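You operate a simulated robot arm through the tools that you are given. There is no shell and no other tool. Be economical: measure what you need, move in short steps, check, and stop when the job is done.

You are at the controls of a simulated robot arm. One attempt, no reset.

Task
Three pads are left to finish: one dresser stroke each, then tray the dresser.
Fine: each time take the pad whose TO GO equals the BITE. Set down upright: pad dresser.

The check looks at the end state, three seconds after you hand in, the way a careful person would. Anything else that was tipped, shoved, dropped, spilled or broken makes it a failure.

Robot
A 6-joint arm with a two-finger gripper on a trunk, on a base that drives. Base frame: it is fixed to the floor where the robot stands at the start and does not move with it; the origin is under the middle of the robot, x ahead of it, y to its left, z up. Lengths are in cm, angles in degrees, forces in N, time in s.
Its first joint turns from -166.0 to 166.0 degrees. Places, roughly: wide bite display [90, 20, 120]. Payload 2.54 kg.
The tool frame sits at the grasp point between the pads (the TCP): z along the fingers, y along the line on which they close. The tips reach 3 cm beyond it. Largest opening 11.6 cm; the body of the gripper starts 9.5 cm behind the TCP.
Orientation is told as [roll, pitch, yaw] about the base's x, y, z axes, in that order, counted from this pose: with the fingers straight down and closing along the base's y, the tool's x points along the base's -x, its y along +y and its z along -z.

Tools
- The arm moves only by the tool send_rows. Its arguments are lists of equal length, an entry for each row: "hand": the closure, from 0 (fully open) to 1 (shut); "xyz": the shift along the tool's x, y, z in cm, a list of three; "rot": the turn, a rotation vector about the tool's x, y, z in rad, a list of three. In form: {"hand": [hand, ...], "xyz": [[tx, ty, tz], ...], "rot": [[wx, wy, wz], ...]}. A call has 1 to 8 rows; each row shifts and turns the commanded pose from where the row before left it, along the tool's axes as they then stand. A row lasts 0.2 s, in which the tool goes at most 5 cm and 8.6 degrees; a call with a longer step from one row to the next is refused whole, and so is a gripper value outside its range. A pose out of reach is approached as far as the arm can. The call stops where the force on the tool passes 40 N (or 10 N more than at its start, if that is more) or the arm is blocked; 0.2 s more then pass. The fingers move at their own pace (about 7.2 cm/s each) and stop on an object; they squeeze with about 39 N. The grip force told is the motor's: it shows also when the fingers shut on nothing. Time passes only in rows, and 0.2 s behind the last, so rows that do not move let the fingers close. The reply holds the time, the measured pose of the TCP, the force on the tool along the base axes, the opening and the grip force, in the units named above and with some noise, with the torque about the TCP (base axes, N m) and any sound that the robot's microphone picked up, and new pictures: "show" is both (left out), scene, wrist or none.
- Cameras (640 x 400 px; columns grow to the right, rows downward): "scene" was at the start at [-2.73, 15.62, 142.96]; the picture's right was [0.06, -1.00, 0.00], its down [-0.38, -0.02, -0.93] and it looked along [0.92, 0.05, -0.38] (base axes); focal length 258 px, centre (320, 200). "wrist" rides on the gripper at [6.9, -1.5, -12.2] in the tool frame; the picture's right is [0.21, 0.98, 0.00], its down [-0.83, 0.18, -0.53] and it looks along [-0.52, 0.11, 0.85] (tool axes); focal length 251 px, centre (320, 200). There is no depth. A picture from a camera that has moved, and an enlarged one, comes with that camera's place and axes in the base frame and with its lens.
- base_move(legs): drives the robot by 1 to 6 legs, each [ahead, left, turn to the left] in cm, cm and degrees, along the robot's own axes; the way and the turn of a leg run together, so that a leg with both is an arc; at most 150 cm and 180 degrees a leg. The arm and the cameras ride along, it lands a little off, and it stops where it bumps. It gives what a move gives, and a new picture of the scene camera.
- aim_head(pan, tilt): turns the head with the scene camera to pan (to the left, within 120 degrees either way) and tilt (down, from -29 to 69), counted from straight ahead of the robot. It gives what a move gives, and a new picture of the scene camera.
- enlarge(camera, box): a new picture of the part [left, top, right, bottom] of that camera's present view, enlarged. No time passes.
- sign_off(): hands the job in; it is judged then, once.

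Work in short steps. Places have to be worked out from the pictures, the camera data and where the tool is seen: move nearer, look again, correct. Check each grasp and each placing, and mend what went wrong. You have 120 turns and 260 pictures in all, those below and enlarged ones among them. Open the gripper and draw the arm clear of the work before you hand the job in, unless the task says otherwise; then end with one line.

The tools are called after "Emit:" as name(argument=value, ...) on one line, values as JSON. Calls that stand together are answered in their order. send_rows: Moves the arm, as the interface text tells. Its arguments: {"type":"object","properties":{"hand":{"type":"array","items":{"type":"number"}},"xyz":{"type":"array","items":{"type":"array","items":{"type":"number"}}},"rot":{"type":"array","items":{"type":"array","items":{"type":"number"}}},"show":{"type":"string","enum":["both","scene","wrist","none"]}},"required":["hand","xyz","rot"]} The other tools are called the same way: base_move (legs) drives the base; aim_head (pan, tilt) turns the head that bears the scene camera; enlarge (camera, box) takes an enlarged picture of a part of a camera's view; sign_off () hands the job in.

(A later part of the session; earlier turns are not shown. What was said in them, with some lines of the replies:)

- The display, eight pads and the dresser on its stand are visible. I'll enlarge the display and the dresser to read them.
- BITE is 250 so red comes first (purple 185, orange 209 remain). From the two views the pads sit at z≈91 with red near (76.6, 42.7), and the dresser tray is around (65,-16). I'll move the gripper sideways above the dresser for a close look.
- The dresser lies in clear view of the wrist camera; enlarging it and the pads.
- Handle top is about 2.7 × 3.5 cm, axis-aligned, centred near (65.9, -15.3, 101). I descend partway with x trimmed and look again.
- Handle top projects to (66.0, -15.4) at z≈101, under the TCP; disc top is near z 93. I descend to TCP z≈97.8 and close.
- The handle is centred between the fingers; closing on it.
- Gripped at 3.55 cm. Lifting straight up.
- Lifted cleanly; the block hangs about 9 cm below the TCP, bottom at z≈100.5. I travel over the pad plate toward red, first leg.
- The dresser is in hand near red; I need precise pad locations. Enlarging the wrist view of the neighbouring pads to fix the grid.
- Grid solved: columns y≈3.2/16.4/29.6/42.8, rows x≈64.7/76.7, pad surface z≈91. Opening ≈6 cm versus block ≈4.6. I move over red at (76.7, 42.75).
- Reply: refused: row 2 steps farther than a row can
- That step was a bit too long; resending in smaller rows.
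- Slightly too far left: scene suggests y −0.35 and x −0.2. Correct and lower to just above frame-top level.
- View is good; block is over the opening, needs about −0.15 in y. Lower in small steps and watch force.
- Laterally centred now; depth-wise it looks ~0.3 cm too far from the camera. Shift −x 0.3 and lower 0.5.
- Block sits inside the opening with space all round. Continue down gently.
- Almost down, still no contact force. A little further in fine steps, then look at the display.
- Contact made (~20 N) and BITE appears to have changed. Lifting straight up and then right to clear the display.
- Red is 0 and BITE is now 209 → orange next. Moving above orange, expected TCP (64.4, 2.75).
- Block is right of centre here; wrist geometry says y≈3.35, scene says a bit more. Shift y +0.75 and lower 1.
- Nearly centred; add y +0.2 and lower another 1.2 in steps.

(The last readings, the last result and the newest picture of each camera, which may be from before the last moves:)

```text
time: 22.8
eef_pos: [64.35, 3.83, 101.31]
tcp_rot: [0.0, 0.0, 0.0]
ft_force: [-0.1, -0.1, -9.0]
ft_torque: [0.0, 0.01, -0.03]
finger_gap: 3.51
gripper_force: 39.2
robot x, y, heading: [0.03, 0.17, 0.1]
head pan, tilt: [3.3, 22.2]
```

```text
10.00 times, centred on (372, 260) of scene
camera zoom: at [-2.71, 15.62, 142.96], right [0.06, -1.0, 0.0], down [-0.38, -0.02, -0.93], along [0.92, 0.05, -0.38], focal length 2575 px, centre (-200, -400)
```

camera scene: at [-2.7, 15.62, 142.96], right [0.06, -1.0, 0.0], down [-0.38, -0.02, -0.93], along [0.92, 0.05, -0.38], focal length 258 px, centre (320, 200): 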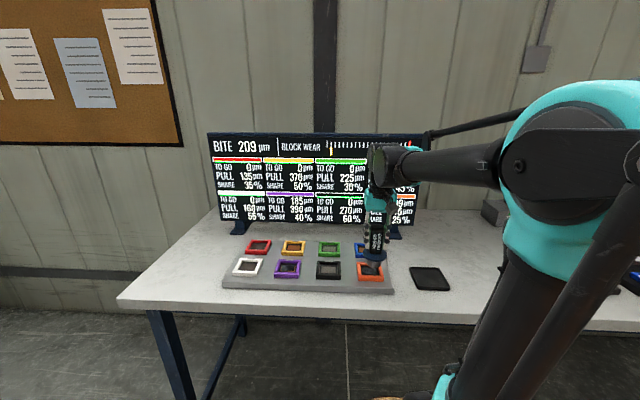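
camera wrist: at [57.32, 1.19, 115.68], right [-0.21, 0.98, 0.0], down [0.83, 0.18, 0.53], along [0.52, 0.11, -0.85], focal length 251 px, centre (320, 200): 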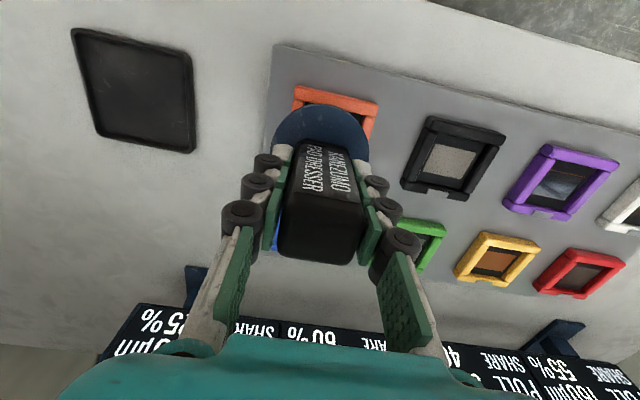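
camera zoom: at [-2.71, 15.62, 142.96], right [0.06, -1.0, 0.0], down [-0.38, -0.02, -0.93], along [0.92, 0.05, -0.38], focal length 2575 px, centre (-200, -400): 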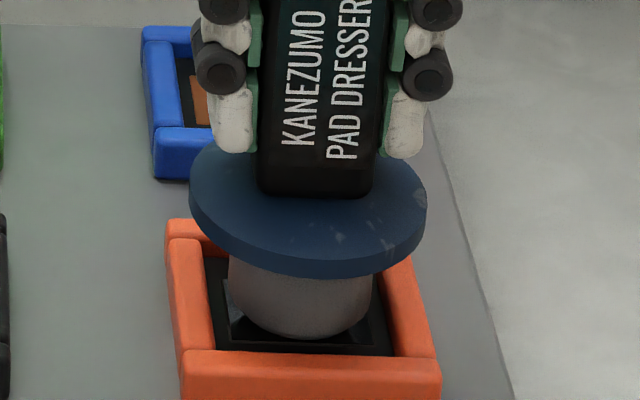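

Well centred within the opening. Lower to contact in fine steps.

Emit:
send_rows(hand=[1, 1, 1, 1, 1], xyz=[[0, 0, 0.3], [0, 0, 0.2], [0, 0, 0.2], [0, 0, 0.1], [0, 0, 0]], rot=[[0, 0, 0], [0, 0, 0], [0, 0, 0], [0, 0, 0], [0, 0, 0]], show="none")

Emit:
enlarge(camera="scene", box=[200, 120, 440, 270])

```text
time: 24.0
eef_pos: [64.38, 3.71, 100.57]
tcp_rot: [-0.1, 0.0, 0.0]
ft_force: [2.7, 0.6, 6.9]
ft_torque: [0.09, 0.0, -0.01]
finger_gap: 3.53
gripper_force: 39.2
robot x, y, heading: [0.02, 0.05, 0.0]
head pan, tilt: [3.3, 22.2]
```

```text
2.67 times, centred on (320, 195) of scene
camera zoom: at [-2.74, 15.62, 142.96], right [0.06, -1.0, 0.0], down [-0.38, -0.02, -0.93], along [0.92, 0.05, -0.38], focal length 687 px, centre (320, 213)
```

zoom: 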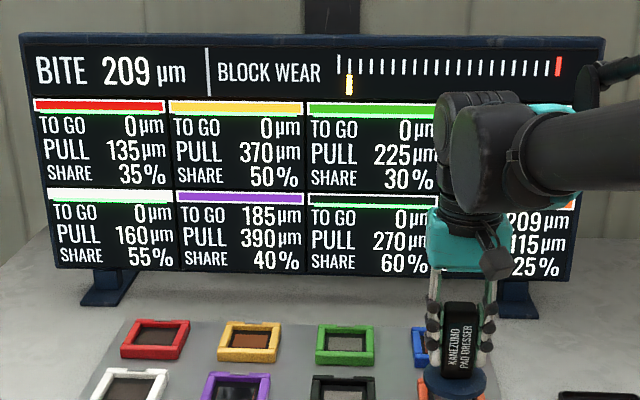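

Contact at ~15 N net but not registered yet (BITE still 209). Pressing slightly more without lifting.

Emit:
send_rows(hand=[1, 1], xyz=[[0, 0, 0.1], [0, 0, 0]], rot=[[0, 0, 0], [0, 0, 0]], show="none")

Emit:
enlarge(camera="scene", box=[200, 120, 440, 270])

```text
time: 24.8
eef_pos: [64.21, 3.67, 100.57]
tcp_rot: [0.1, 0.0, 0.0]
ft_force: [-5.1, 0.5, 10.6]
ft_torque: [0.03, 0.44, 0.02]
finger_gap: 3.51
gripper_force: 39.5
robot x, y, heading: [-0.04, -0.23, -0.0]
head pan, tilt: [3.3, 22.2]
stopped in row 2: the force on the tool passed its limit at 41 N (the readings are from after the stop); the commanded pose is now the measured one
```

```text
2.67 times, centred on (320, 195) of scene
camera zoom: at [-2.77, 15.62, 142.96], right [0.06, -1.0, 0.0], down [-0.38, -0.02, -0.93], along [0.92, 0.05, -0.38], focal length 687 px, centre (320, 213)
```

zoom: 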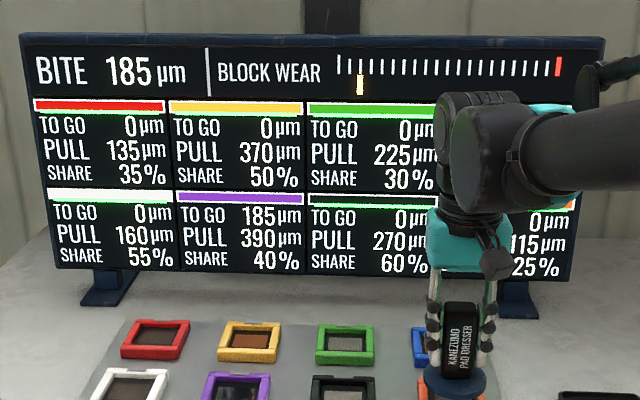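

Registered: orange 0, BITE 185 → purple last. Lift straight up and move to y≈29.4.

Emit:
send_rows(hand=[1, 1, 1, 1, 1, 1, 1, 1], xyz=[[0, 0, -0.5], [0, 0, -2], [0, 0, -3], [0, 0, -2.5], [0, 4, 0], [0, 4.5, 0], [0, 4.5, 0], [0, 4.5, 0]], rot=[[0, 0, 0], [0, 0, 0], [0, 0, 0], [0, 0, 0], [0, 0, 0], [0, 0, 0], [0, 0, 0], [0, 0, 0]], show="none")

Emit:
send_rows(hand=[1, 1, 1, 1, 1, 1], xyz=[[0, 4.3, 0], [0, 3.9, 0], [0, 0, 2], [0, 0, 2], [0, 0, 1], [0, 0, 0]], rot=[[0, 0, 0], [0, 0, 0], [0, 0, 0], [0, 0, 0], [0, 0, 0], [0, 0, 0]])

Emit:
enlarge(camera="scene", box=[256, 240, 320, 280])

Emit:
enlarge(camera="wrist", box=[200, 40, 440, 190])

```text
time: 26.6
eef_pos: [64.51, 21.29, 108.48]
tcp_rot: [0.0, 0.0, 0.0]
ft_force: [-1.0, -0.3, -8.1]
ft_torque: [0.01, 0.03, -0.02]
finger_gap: 3.54
gripper_force: 39.3
robot x, y, heading: [-0.2, 0.1, -0.2]
head pan, tilt: [3.3, 22.2]
```

```text
time: 28.0
eef_pos: [64.45, 29.47, 103.59]
tcp_rot: [0.0, 0.0, 0.0]
ft_force: [0.2, -0.2, -7.0]
ft_torque: [0.01, 0.02, -0.01]
finger_gap: 3.51
gripper_force: 38.8
robot x, y, heading: [-0.45, 0.0, 0.1]
head pan, tilt: [3.3, 22.2]
camera scene: at [-2.7, 15.64, 142.96], right [0.06, -1.0, 0.0], down [-0.38, -0.02, -0.93], along [0.92, 0.05, -0.38], focal length 258 px, centre (320, 200)
camera wrist: at [57.46, 27.97, 115.68], right [-0.21, 0.98, 0.0], down [0.83, 0.18, 0.53], along [0.52, 0.11, -0.85], focal length 251 px, centre (320, 200)
```

scene: 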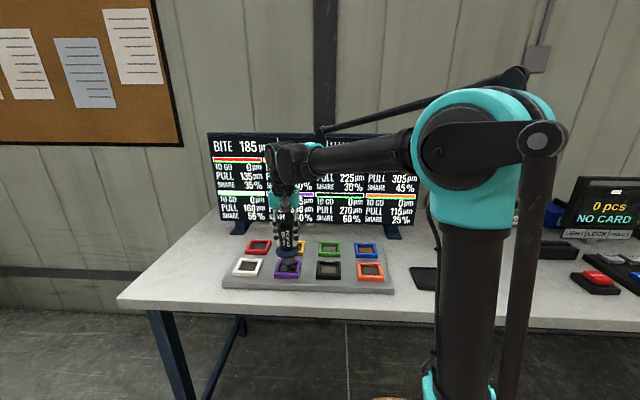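
wrist: 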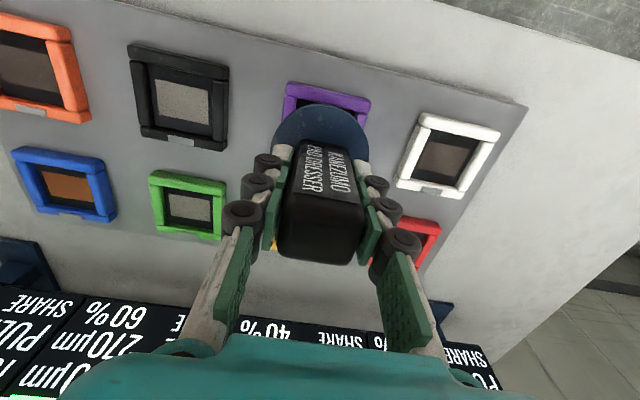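

```text
10.00 times, centred on (288, 260) of scene
camera zoom: at [-2.7, 15.64, 142.96], right [0.06, -1.0, 0.0], down [-0.38, -0.02, -0.93], along [0.92, 0.05, -0.38], focal length 2575 px, centre (640, -400)
```

zoom: 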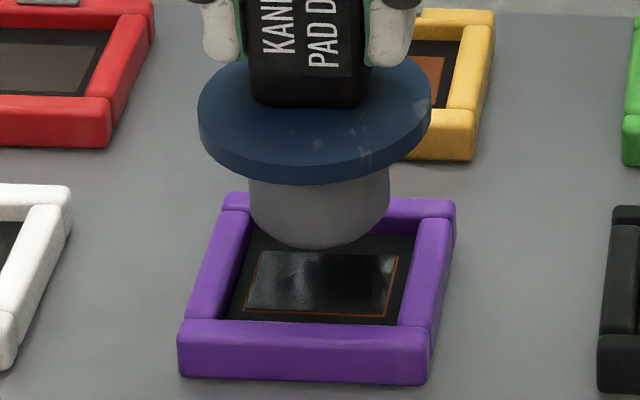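

```text
2.67 times, centred on (320, 115) of wrist
camera zoom: at [57.46, 27.97, 115.68], right [-0.21, 0.98, 0.0], down [0.83, 0.18, 0.53], along [0.52, 0.11, -0.85], focal length 670 px, centre (320, 427)
```

zoom: 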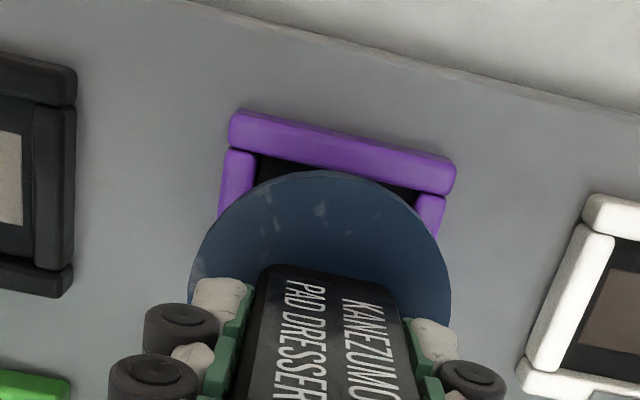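

Purple lines up: predicted landing within ~0.1 cm. Lower 2.2 in steps and recheck.

Emit:
send_rows(hand=[1, 1, 1, 1, 1], xyz=[[0, -0.1, 0.6], [0, 0, 0.6], [0, 0, 0.5], [0, 0, 0.5], [0, 0, 0]], rot=[[0, 0, 0], [0, 0, 0], [0, 0, 0], [0, 0, 0], [0, 0, 0]], show="none")

Emit:
enlarge(camera="scene", box=[256, 240, 320, 280])

```text
time: 29.2
eef_pos: [64.47, 29.32, 101.26]
tcp_rot: [-0.1, -0.1, 0.0]
ft_force: [0.1, -0.6, -8.6]
ft_torque: [-0.02, 0.0, 0.0]
finger_gap: 3.54
gripper_force: 38.9
robot x, y, heading: [0.13, -0.35, -0.3]
head pan, tilt: [3.3, 22.2]
```

```text
10.00 times, centred on (288, 260) of scene
camera zoom: at [-2.7, 15.64, 142.96], right [0.06, -1.0, 0.0], down [-0.38, -0.02, -0.93], along [0.92, 0.05, -0.38], focal length 2575 px, centre (640, -400)
```

zoom: 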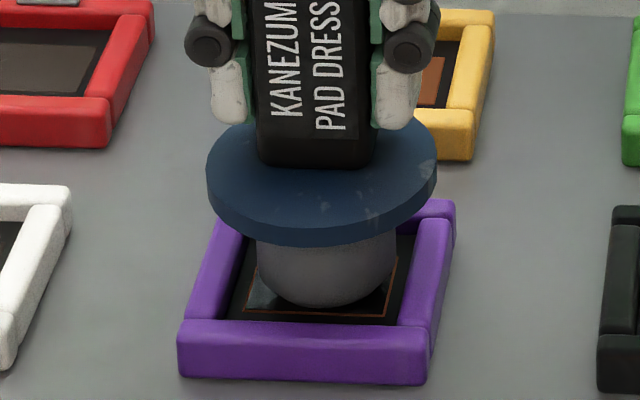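

Well placed. Lower to contact.

Emit:
send_rows(hand=[1, 1, 1, 1, 1], xyz=[[0, 0, 0.3], [0, 0, 0.2], [0, 0, 0.2], [0, 0, 0.15], [0, 0, 0]], rot=[[0, 0, 0], [0, 0, 0], [0, 0, 0], [0, 0, 0], [0, 0, 0]], show="none")

Emit:
enlarge(camera="scene", box=[200, 120, 440, 270])

```text
time: 30.4
eef_pos: [64.38, 29.35, 100.58]
tcp_rot: [0.1, 0.0, -0.1]
ft_force: [6.8, 3.7, 32.6]
ft_torque: [0.17, -0.1, -0.01]
finger_gap: 3.54
gripper_force: 39.1
robot x, y, heading: [0.23, 0.17, 0.0]
head pan, tilt: [3.3, 22.2]
```

```text
2.67 times, centred on (320, 195) of scene
camera zoom: at [-2.79, 15.6, 142.96], right [0.06, -1.0, 0.0], down [-0.38, -0.02, -0.93], along [0.92, 0.05, -0.38], focal length 687 px, centre (320, 213)
```

zoom: 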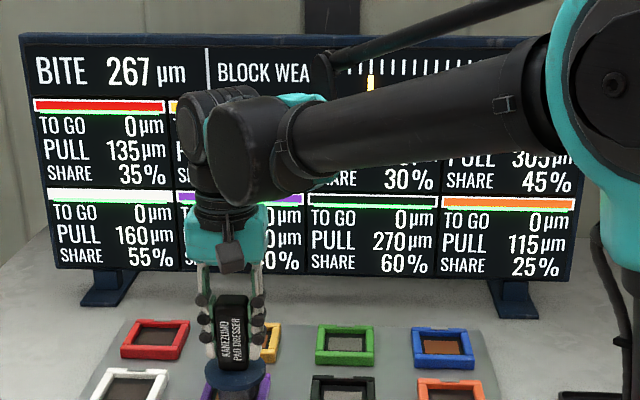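

BITE changed to 267, stroke registered. Lift and travel to above the tray at (66.0, −15.3).

Emit:
send_rows(hand=[1, 1, 1, 1, 1, 1, 1, 1], xyz=[[0, 0, -0.5], [0, 0, -2], [0, 0, -3], [0, 0, -3], [0, -4, 0], [0, -4.5, 0], [0, -4.5, 0], [0, -4.5, 0]], rot=[[0, 0, 0], [0, 0, 0], [0, 0, 0], [0, 0, 0], [0, 0, 0], [0, 0, 0], [0, 0, 0], [0, 0, 0]], show="none")

Emit:
send_rows(hand=[1, 1, 1, 1, 1, 1, 1, 1], xyz=[[0, -4.5, 0], [-0.6, -4.5, 0], [-0.5, -4.5, 0], [-0.5, -4.5, 0], [0, -4.5, 0], [0, -3.5, 0], [0, -1.1, 0], [0, 0, 0]], rot=[[0, 0, 0], [0, 0, 0], [0, 0, 0], [0, 0, 0], [0, 0, 0], [0, 0, 0], [0, 0, 0], [0, 0, 0]])

Emit:
enlarge(camera="scene", box=[200, 120, 440, 270])

Emit:
enlarge(camera="scene", box=[380, 230, 476, 290])

Emit:
enlarge(camera="wrist", box=[200, 30, 440, 180])

```text
time: 32.2
eef_pos: [64.3, 11.97, 108.97]
tcp_rot: [0.1, -0.1, -0.1]
ft_force: [0.5, 0.4, -8.5]
ft_torque: [-0.02, 0.02, 0.01]
finger_gap: 3.51
gripper_force: 38.8
robot x, y, heading: [-0.15, -0.03, -0.1]
head pan, tilt: [3.3, 22.2]
```

```text
time: 34.0
eef_pos: [66.04, -15.18, 108.78]
tcp_rot: [0.0, -0.1, 0.0]
ft_force: [0.0, 0.2, -7.1]
ft_torque: [0.03, 0.01, 0.0]
finger_gap: 3.55
gripper_force: 39.0
robot x, y, heading: [0.15, -0.2, 0.1]
head pan, tilt: [3.3, 22.2]
camera scene: at [-2.7, 15.61, 142.96], right [0.06, -1.0, 0.0], down [-0.38, -0.02, -0.93], along [0.92, 0.05, -0.38], focal length 258 px, centre (320, 200)
camera wrist: at [59.05, -16.8, 121.1], right [-0.21, 0.98, 0.0], down [0.83, 0.18, 0.53], along [0.52, 0.11, -0.85], focal length 251 px, centre (320, 200)
```

scene: 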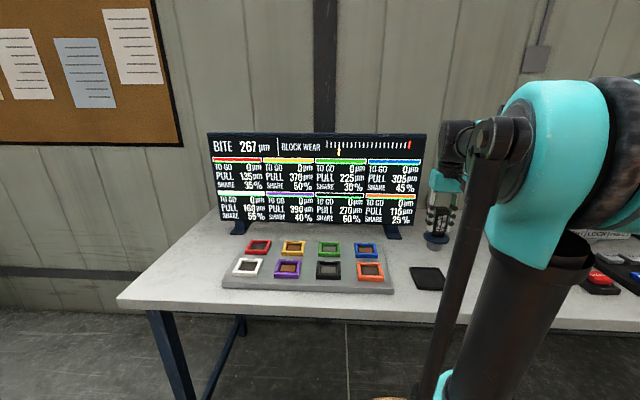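
wrist: 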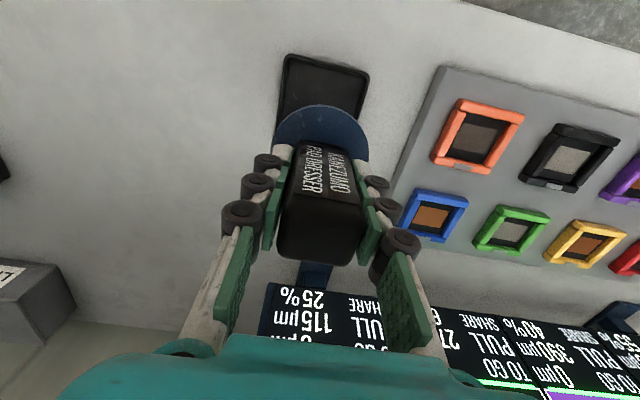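

```text
2.67 times, centred on (320, 195) of scene
camera zoom: at [-2.7, 15.61, 142.96], right [0.06, -1.0, 0.0], down [-0.38, -0.02, -0.93], along [0.92, 0.05, -0.38], focal length 687 px, centre (320, 213)
```

zoom: 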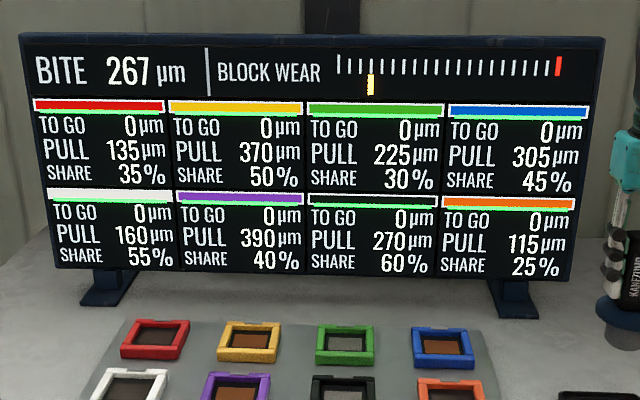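

```text
6.67 times, centred on (428, 260) of scene
camera zoom: at [-2.7, 15.61, 142.96], right [0.06, -1.0, 0.0], down [-0.38, -0.02, -0.93], along [0.92, 0.05, -0.38], focal length 1716 px, centre (-400, -200)
```

zoom: 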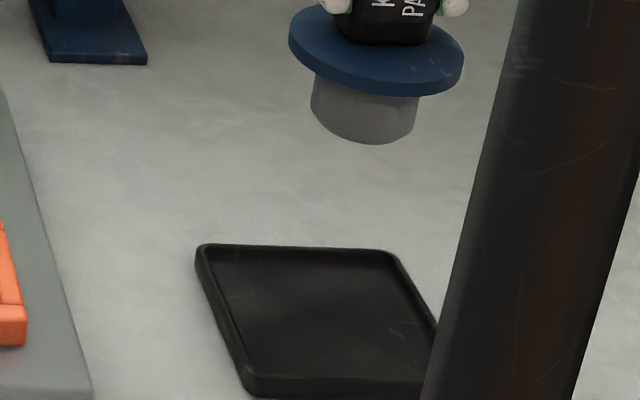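

```text
2.67 times, centred on (320, 105) of wrist
camera zoom: at [59.05, -16.8, 121.1], right [-0.21, 0.98, 0.0], down [0.83, 0.18, 0.53], along [0.52, 0.11, -0.85], focal length 670 px, centre (320, 453)
```

zoom: 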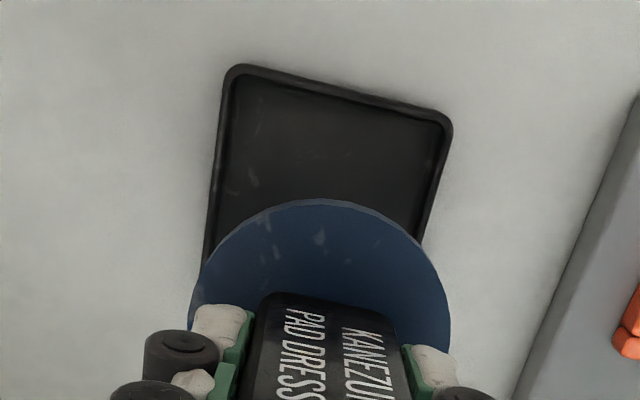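

All pads read 0. Now directly over the original spot; lowering toward z≈98.1.

Emit:
send_rows(hand=[1, 1, 1, 1, 1, 1], xyz=[[0, 0, 3], [0, 0, 3], [0, 0, 2.5], [0, 0, 1.2], [0, 0, 0.6], [0, 0, 0]], rot=[[0, 0, 0], [0, 0, 0], [0, 0, 0], [0, 0, 0], [0, 0, 0], [0, 0, 0]], show="wrist")

```text
time: 35.4
eef_pos: [66.12, -15.3, 98.66]
tcp_rot: [0.0, 0.0, -0.1]
ft_force: [0.9, 0.1, -8.3]
ft_torque: [0.03, 0.02, 0.0]
finger_gap: 3.53
gripper_force: 38.7
robot x, y, heading: [-0.18, 0.17, 0.1]
head pan, tilt: [3.3, 22.2]
camera wrist: at [59.08, -16.8, 110.79], right [-0.21, 0.98, 0.0], down [0.83, 0.18, 0.53], along [0.52, 0.11, -0.85], focal length 251 px, centre (320, 200)
```

wrist: 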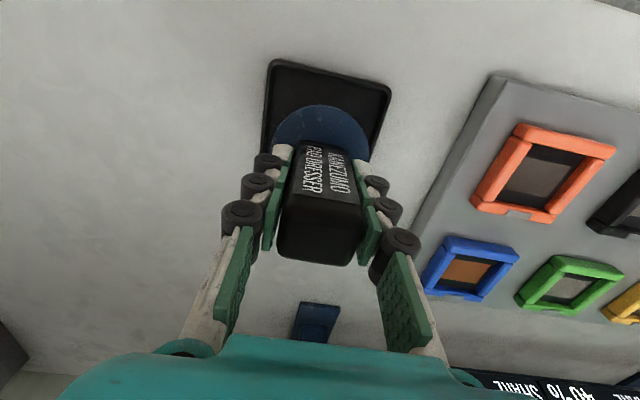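

Lowering the last bit until light contact.

Emit:
send_rows(hand=[1, 1, 1, 1, 1], xyz=[[0, 0, 0.3], [0, 0, 0.2], [0, 0, 0.15], [0, 0, 0.1], [0, 0, 0]], rot=[[0, 0, 0], [0, 0, 0], [0, 0, 0], [0, 0, 0], [0, 0, 0]], show="none")

Emit:
enlarge(camera="scene", box=[380, 230, 476, 290])

```text
time: 36.6
eef_pos: [65.94, -15.22, 97.83]
tcp_rot: [0.0, 0.0, 0.0]
ft_force: [0.4, -1.0, -7.4]
ft_torque: [0.02, 0.01, 0.0]
finger_gap: 3.54
gripper_force: 39.2
robot x, y, heading: [-0.29, 0.03, -0.2]
head pan, tilt: [3.3, 22.2]
```

```text
6.67 times, centred on (428, 260) of scene
camera zoom: at [-2.7, 15.61, 142.96], right [0.06, -1.0, 0.0], down [-0.38, -0.02, -0.93], along [0.92, 0.05, -0.38], focal length 1716 px, centre (-400, -200)
```

zoom: 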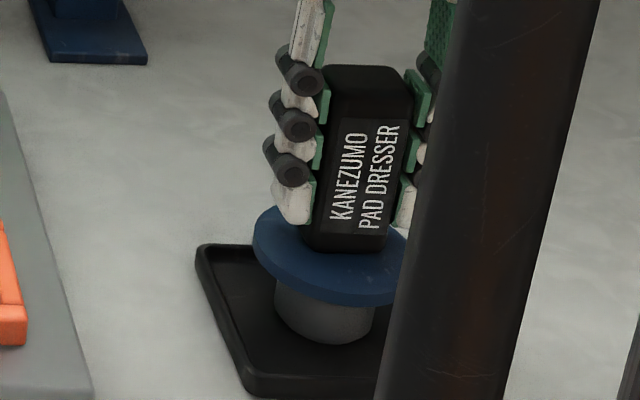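

No contact yet; a touch lower.

Emit:
send_rows(hand=[1, 1, 1], xyz=[[0, 0, 0.1], [0, 0, 0.08], [0, 0, 0]], rot=[[0, 0, 0], [0, 0, 0], [0, 0, 0]], show="none")

```text
time: 37.4
eef_pos: [66.03, -15.24, 97.84]
tcp_rot: [0.0, -0.1, 0.0]
ft_force: [4.6, -1.8, 39.5]
ft_torque: [-0.12, -0.12, -0.01]
finger_gap: 3.54
gripper_force: 39.2
robot x, y, heading: [-0.04, 0.4, 0.2]
head pan, tilt: [3.3, 22.2]
```

Firm contact; back off 0.12 to relieve the pressing, then open.

Emit:
send_rows(hand=[1, 1], xyz=[[0, 0, -0.1], [0, 0, 0]], rot=[[0, 0, 0], [0, 0, 0]], show="none")

Emit:
send_rows(hand=[0.6, 0.3, 0, 0, 0, 0], xyz=[[0, 0, 0], [0, 0, 0], [0, 0, 0], [0, 0, 0], [0, 0, 0], [0, 0, 0]], rot=[[0, 0, 0], [0, 0, 0], [0, 0, 0], [0, 0, 0], [0, 0, 0], [0, 0, 0]], show="wrist")

```text
time: 38.0
eef_pos: [66.12, -15.21, 97.84]
tcp_rot: [0.0, -0.2, 0.0]
ft_force: [9.1, -1.7, 19.4]
ft_torque: [-0.05, -0.51, -0.03]
finger_gap: 3.53
gripper_force: 39.3
robot x, y, heading: [0.13, 0.18, -0.1]
head pan, tilt: [3.3, 22.2]
```

```text
time: 39.4
eef_pos: [66.05, -15.23, 97.72]
tcp_rot: [0.0, -0.1, 0.0]
ft_force: [0.9, 0.7, -0.3]
ft_torque: [0.05, -0.02, 0.0]
finger_gap: 11.58
gripper_force: 0.0
robot x, y, heading: [-0.12, -0.09, -0.3]
head pan, tilt: [3.3, 22.2]
camera wrist: at [59.0, -16.77, 110.02], right [-0.21, 0.98, 0.0], down [0.83, 0.18, 0.53], along [0.52, 0.11, -0.85], focal length 251 px, centre (320, 200)
```

wrist: 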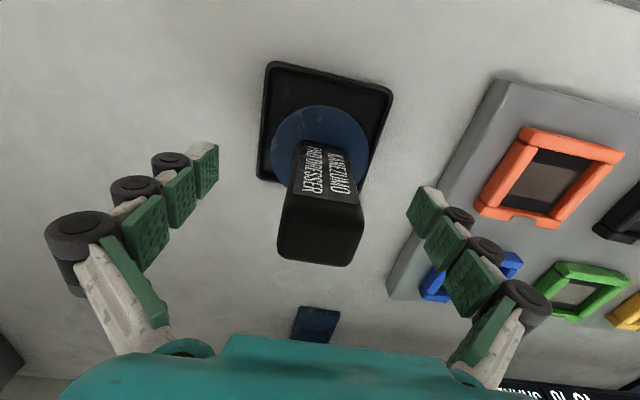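

Released and standing upright. Withdrawing straight up.

Emit:
send_rows(hand=[0, 0, 0, 0, 0, 0, 0], xyz=[[0, 0, -2], [0, 0, -4], [0, 0, -4.5], [0, 0, -4.5], [0, 0, -4.5], [0, 0, -4], [0, 0, 0]], rot=[[0, 0, 0], [0, 0, 0], [0, 0, 0], [0, 0, 0], [0, 0, 0], [0, 0, 0], [0, 0, 0]])

Emit:
enlarge(camera="scene", box=[360, 210, 488, 290])

Emit:
enlarge(camera="scene", box=[200, 120, 440, 290])

```text
time: 41.0
eef_pos: [66.12, -15.31, 121.22]
tcp_rot: [0.0, 0.0, 0.1]
ft_force: [0.0, -0.7, -0.1]
ft_torque: [-0.01, -0.02, 0.0]
finger_gap: 11.6
gripper_force: 0.1
robot x, y, heading: [0.28, 0.14, -0.1]
head pan, tilt: [3.3, 22.2]
camera scene: at [-2.73, 15.62, 142.96], right [0.06, -1.0, 0.0], down [-0.38, -0.02, -0.93], along [0.92, 0.05, -0.38], focal length 258 px, centre (320, 200)
camera wrist: at [59.02, -16.76, 133.58], right [-0.21, 0.98, 0.0], down [0.83, 0.18, 0.53], along [0.52, 0.11, -0.85], focal length 251 px, centre (320, 200)
```

scene: 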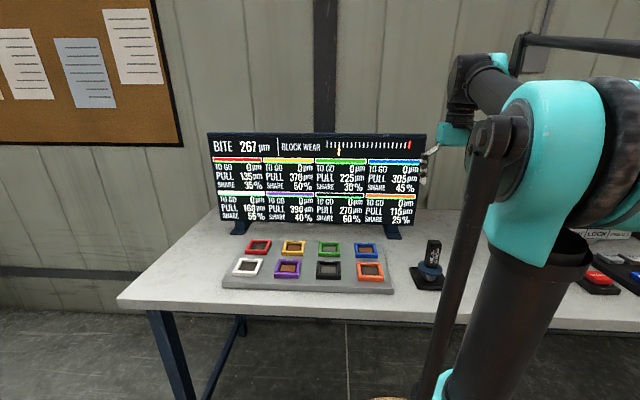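
wrist: 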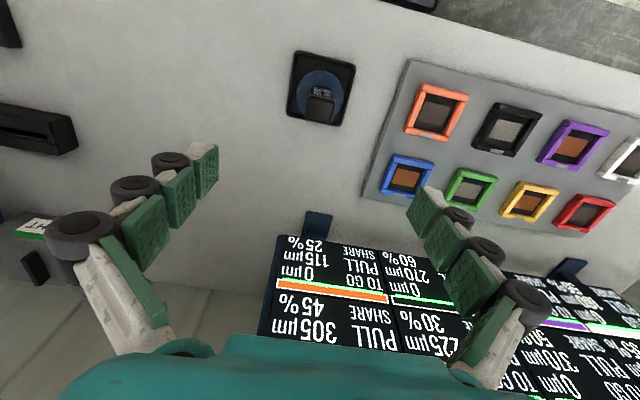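

```text
5.00 times, centred on (424, 250) of scene
camera zoom: at [-2.73, 15.62, 142.96], right [0.06, -1.0, 0.0], down [-0.38, -0.02, -0.93], along [0.92, 0.05, -0.38], focal length 1287 px, centre (-200, -50)
```

zoom: 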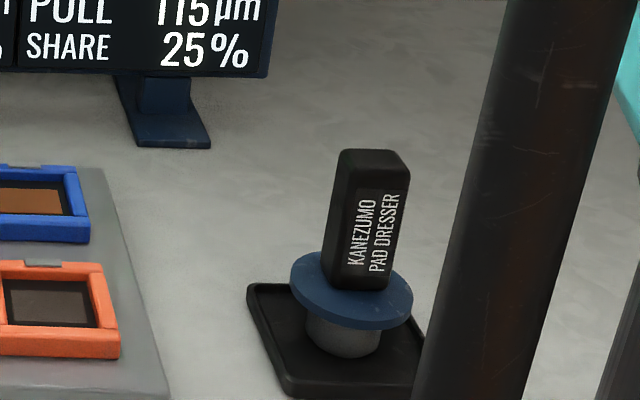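

```text
2.35 times, centred on (320, 205) of scene
camera zoom: at [-2.73, 15.62, 142.96], right [0.06, -1.0, 0.0], down [-0.38, -0.02, -0.93], along [0.92, 0.05, -0.38], focal length 606 px, centre (320, 188)
```

zoom: 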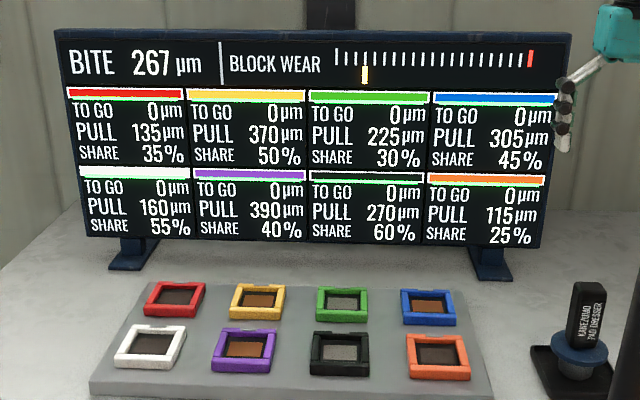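

All pads read 0, the dresser stands upright in its tray, and the arm is clear. Handing in.

Emit:
sign_off()

```text
The job is handed in.
```

The three remaining pads got one dresser stroke each, in the order red, orange, purple. All eight pads now read 0 µm, and the pad dresser is back upright in its tray with the gripper open and the arm clear.
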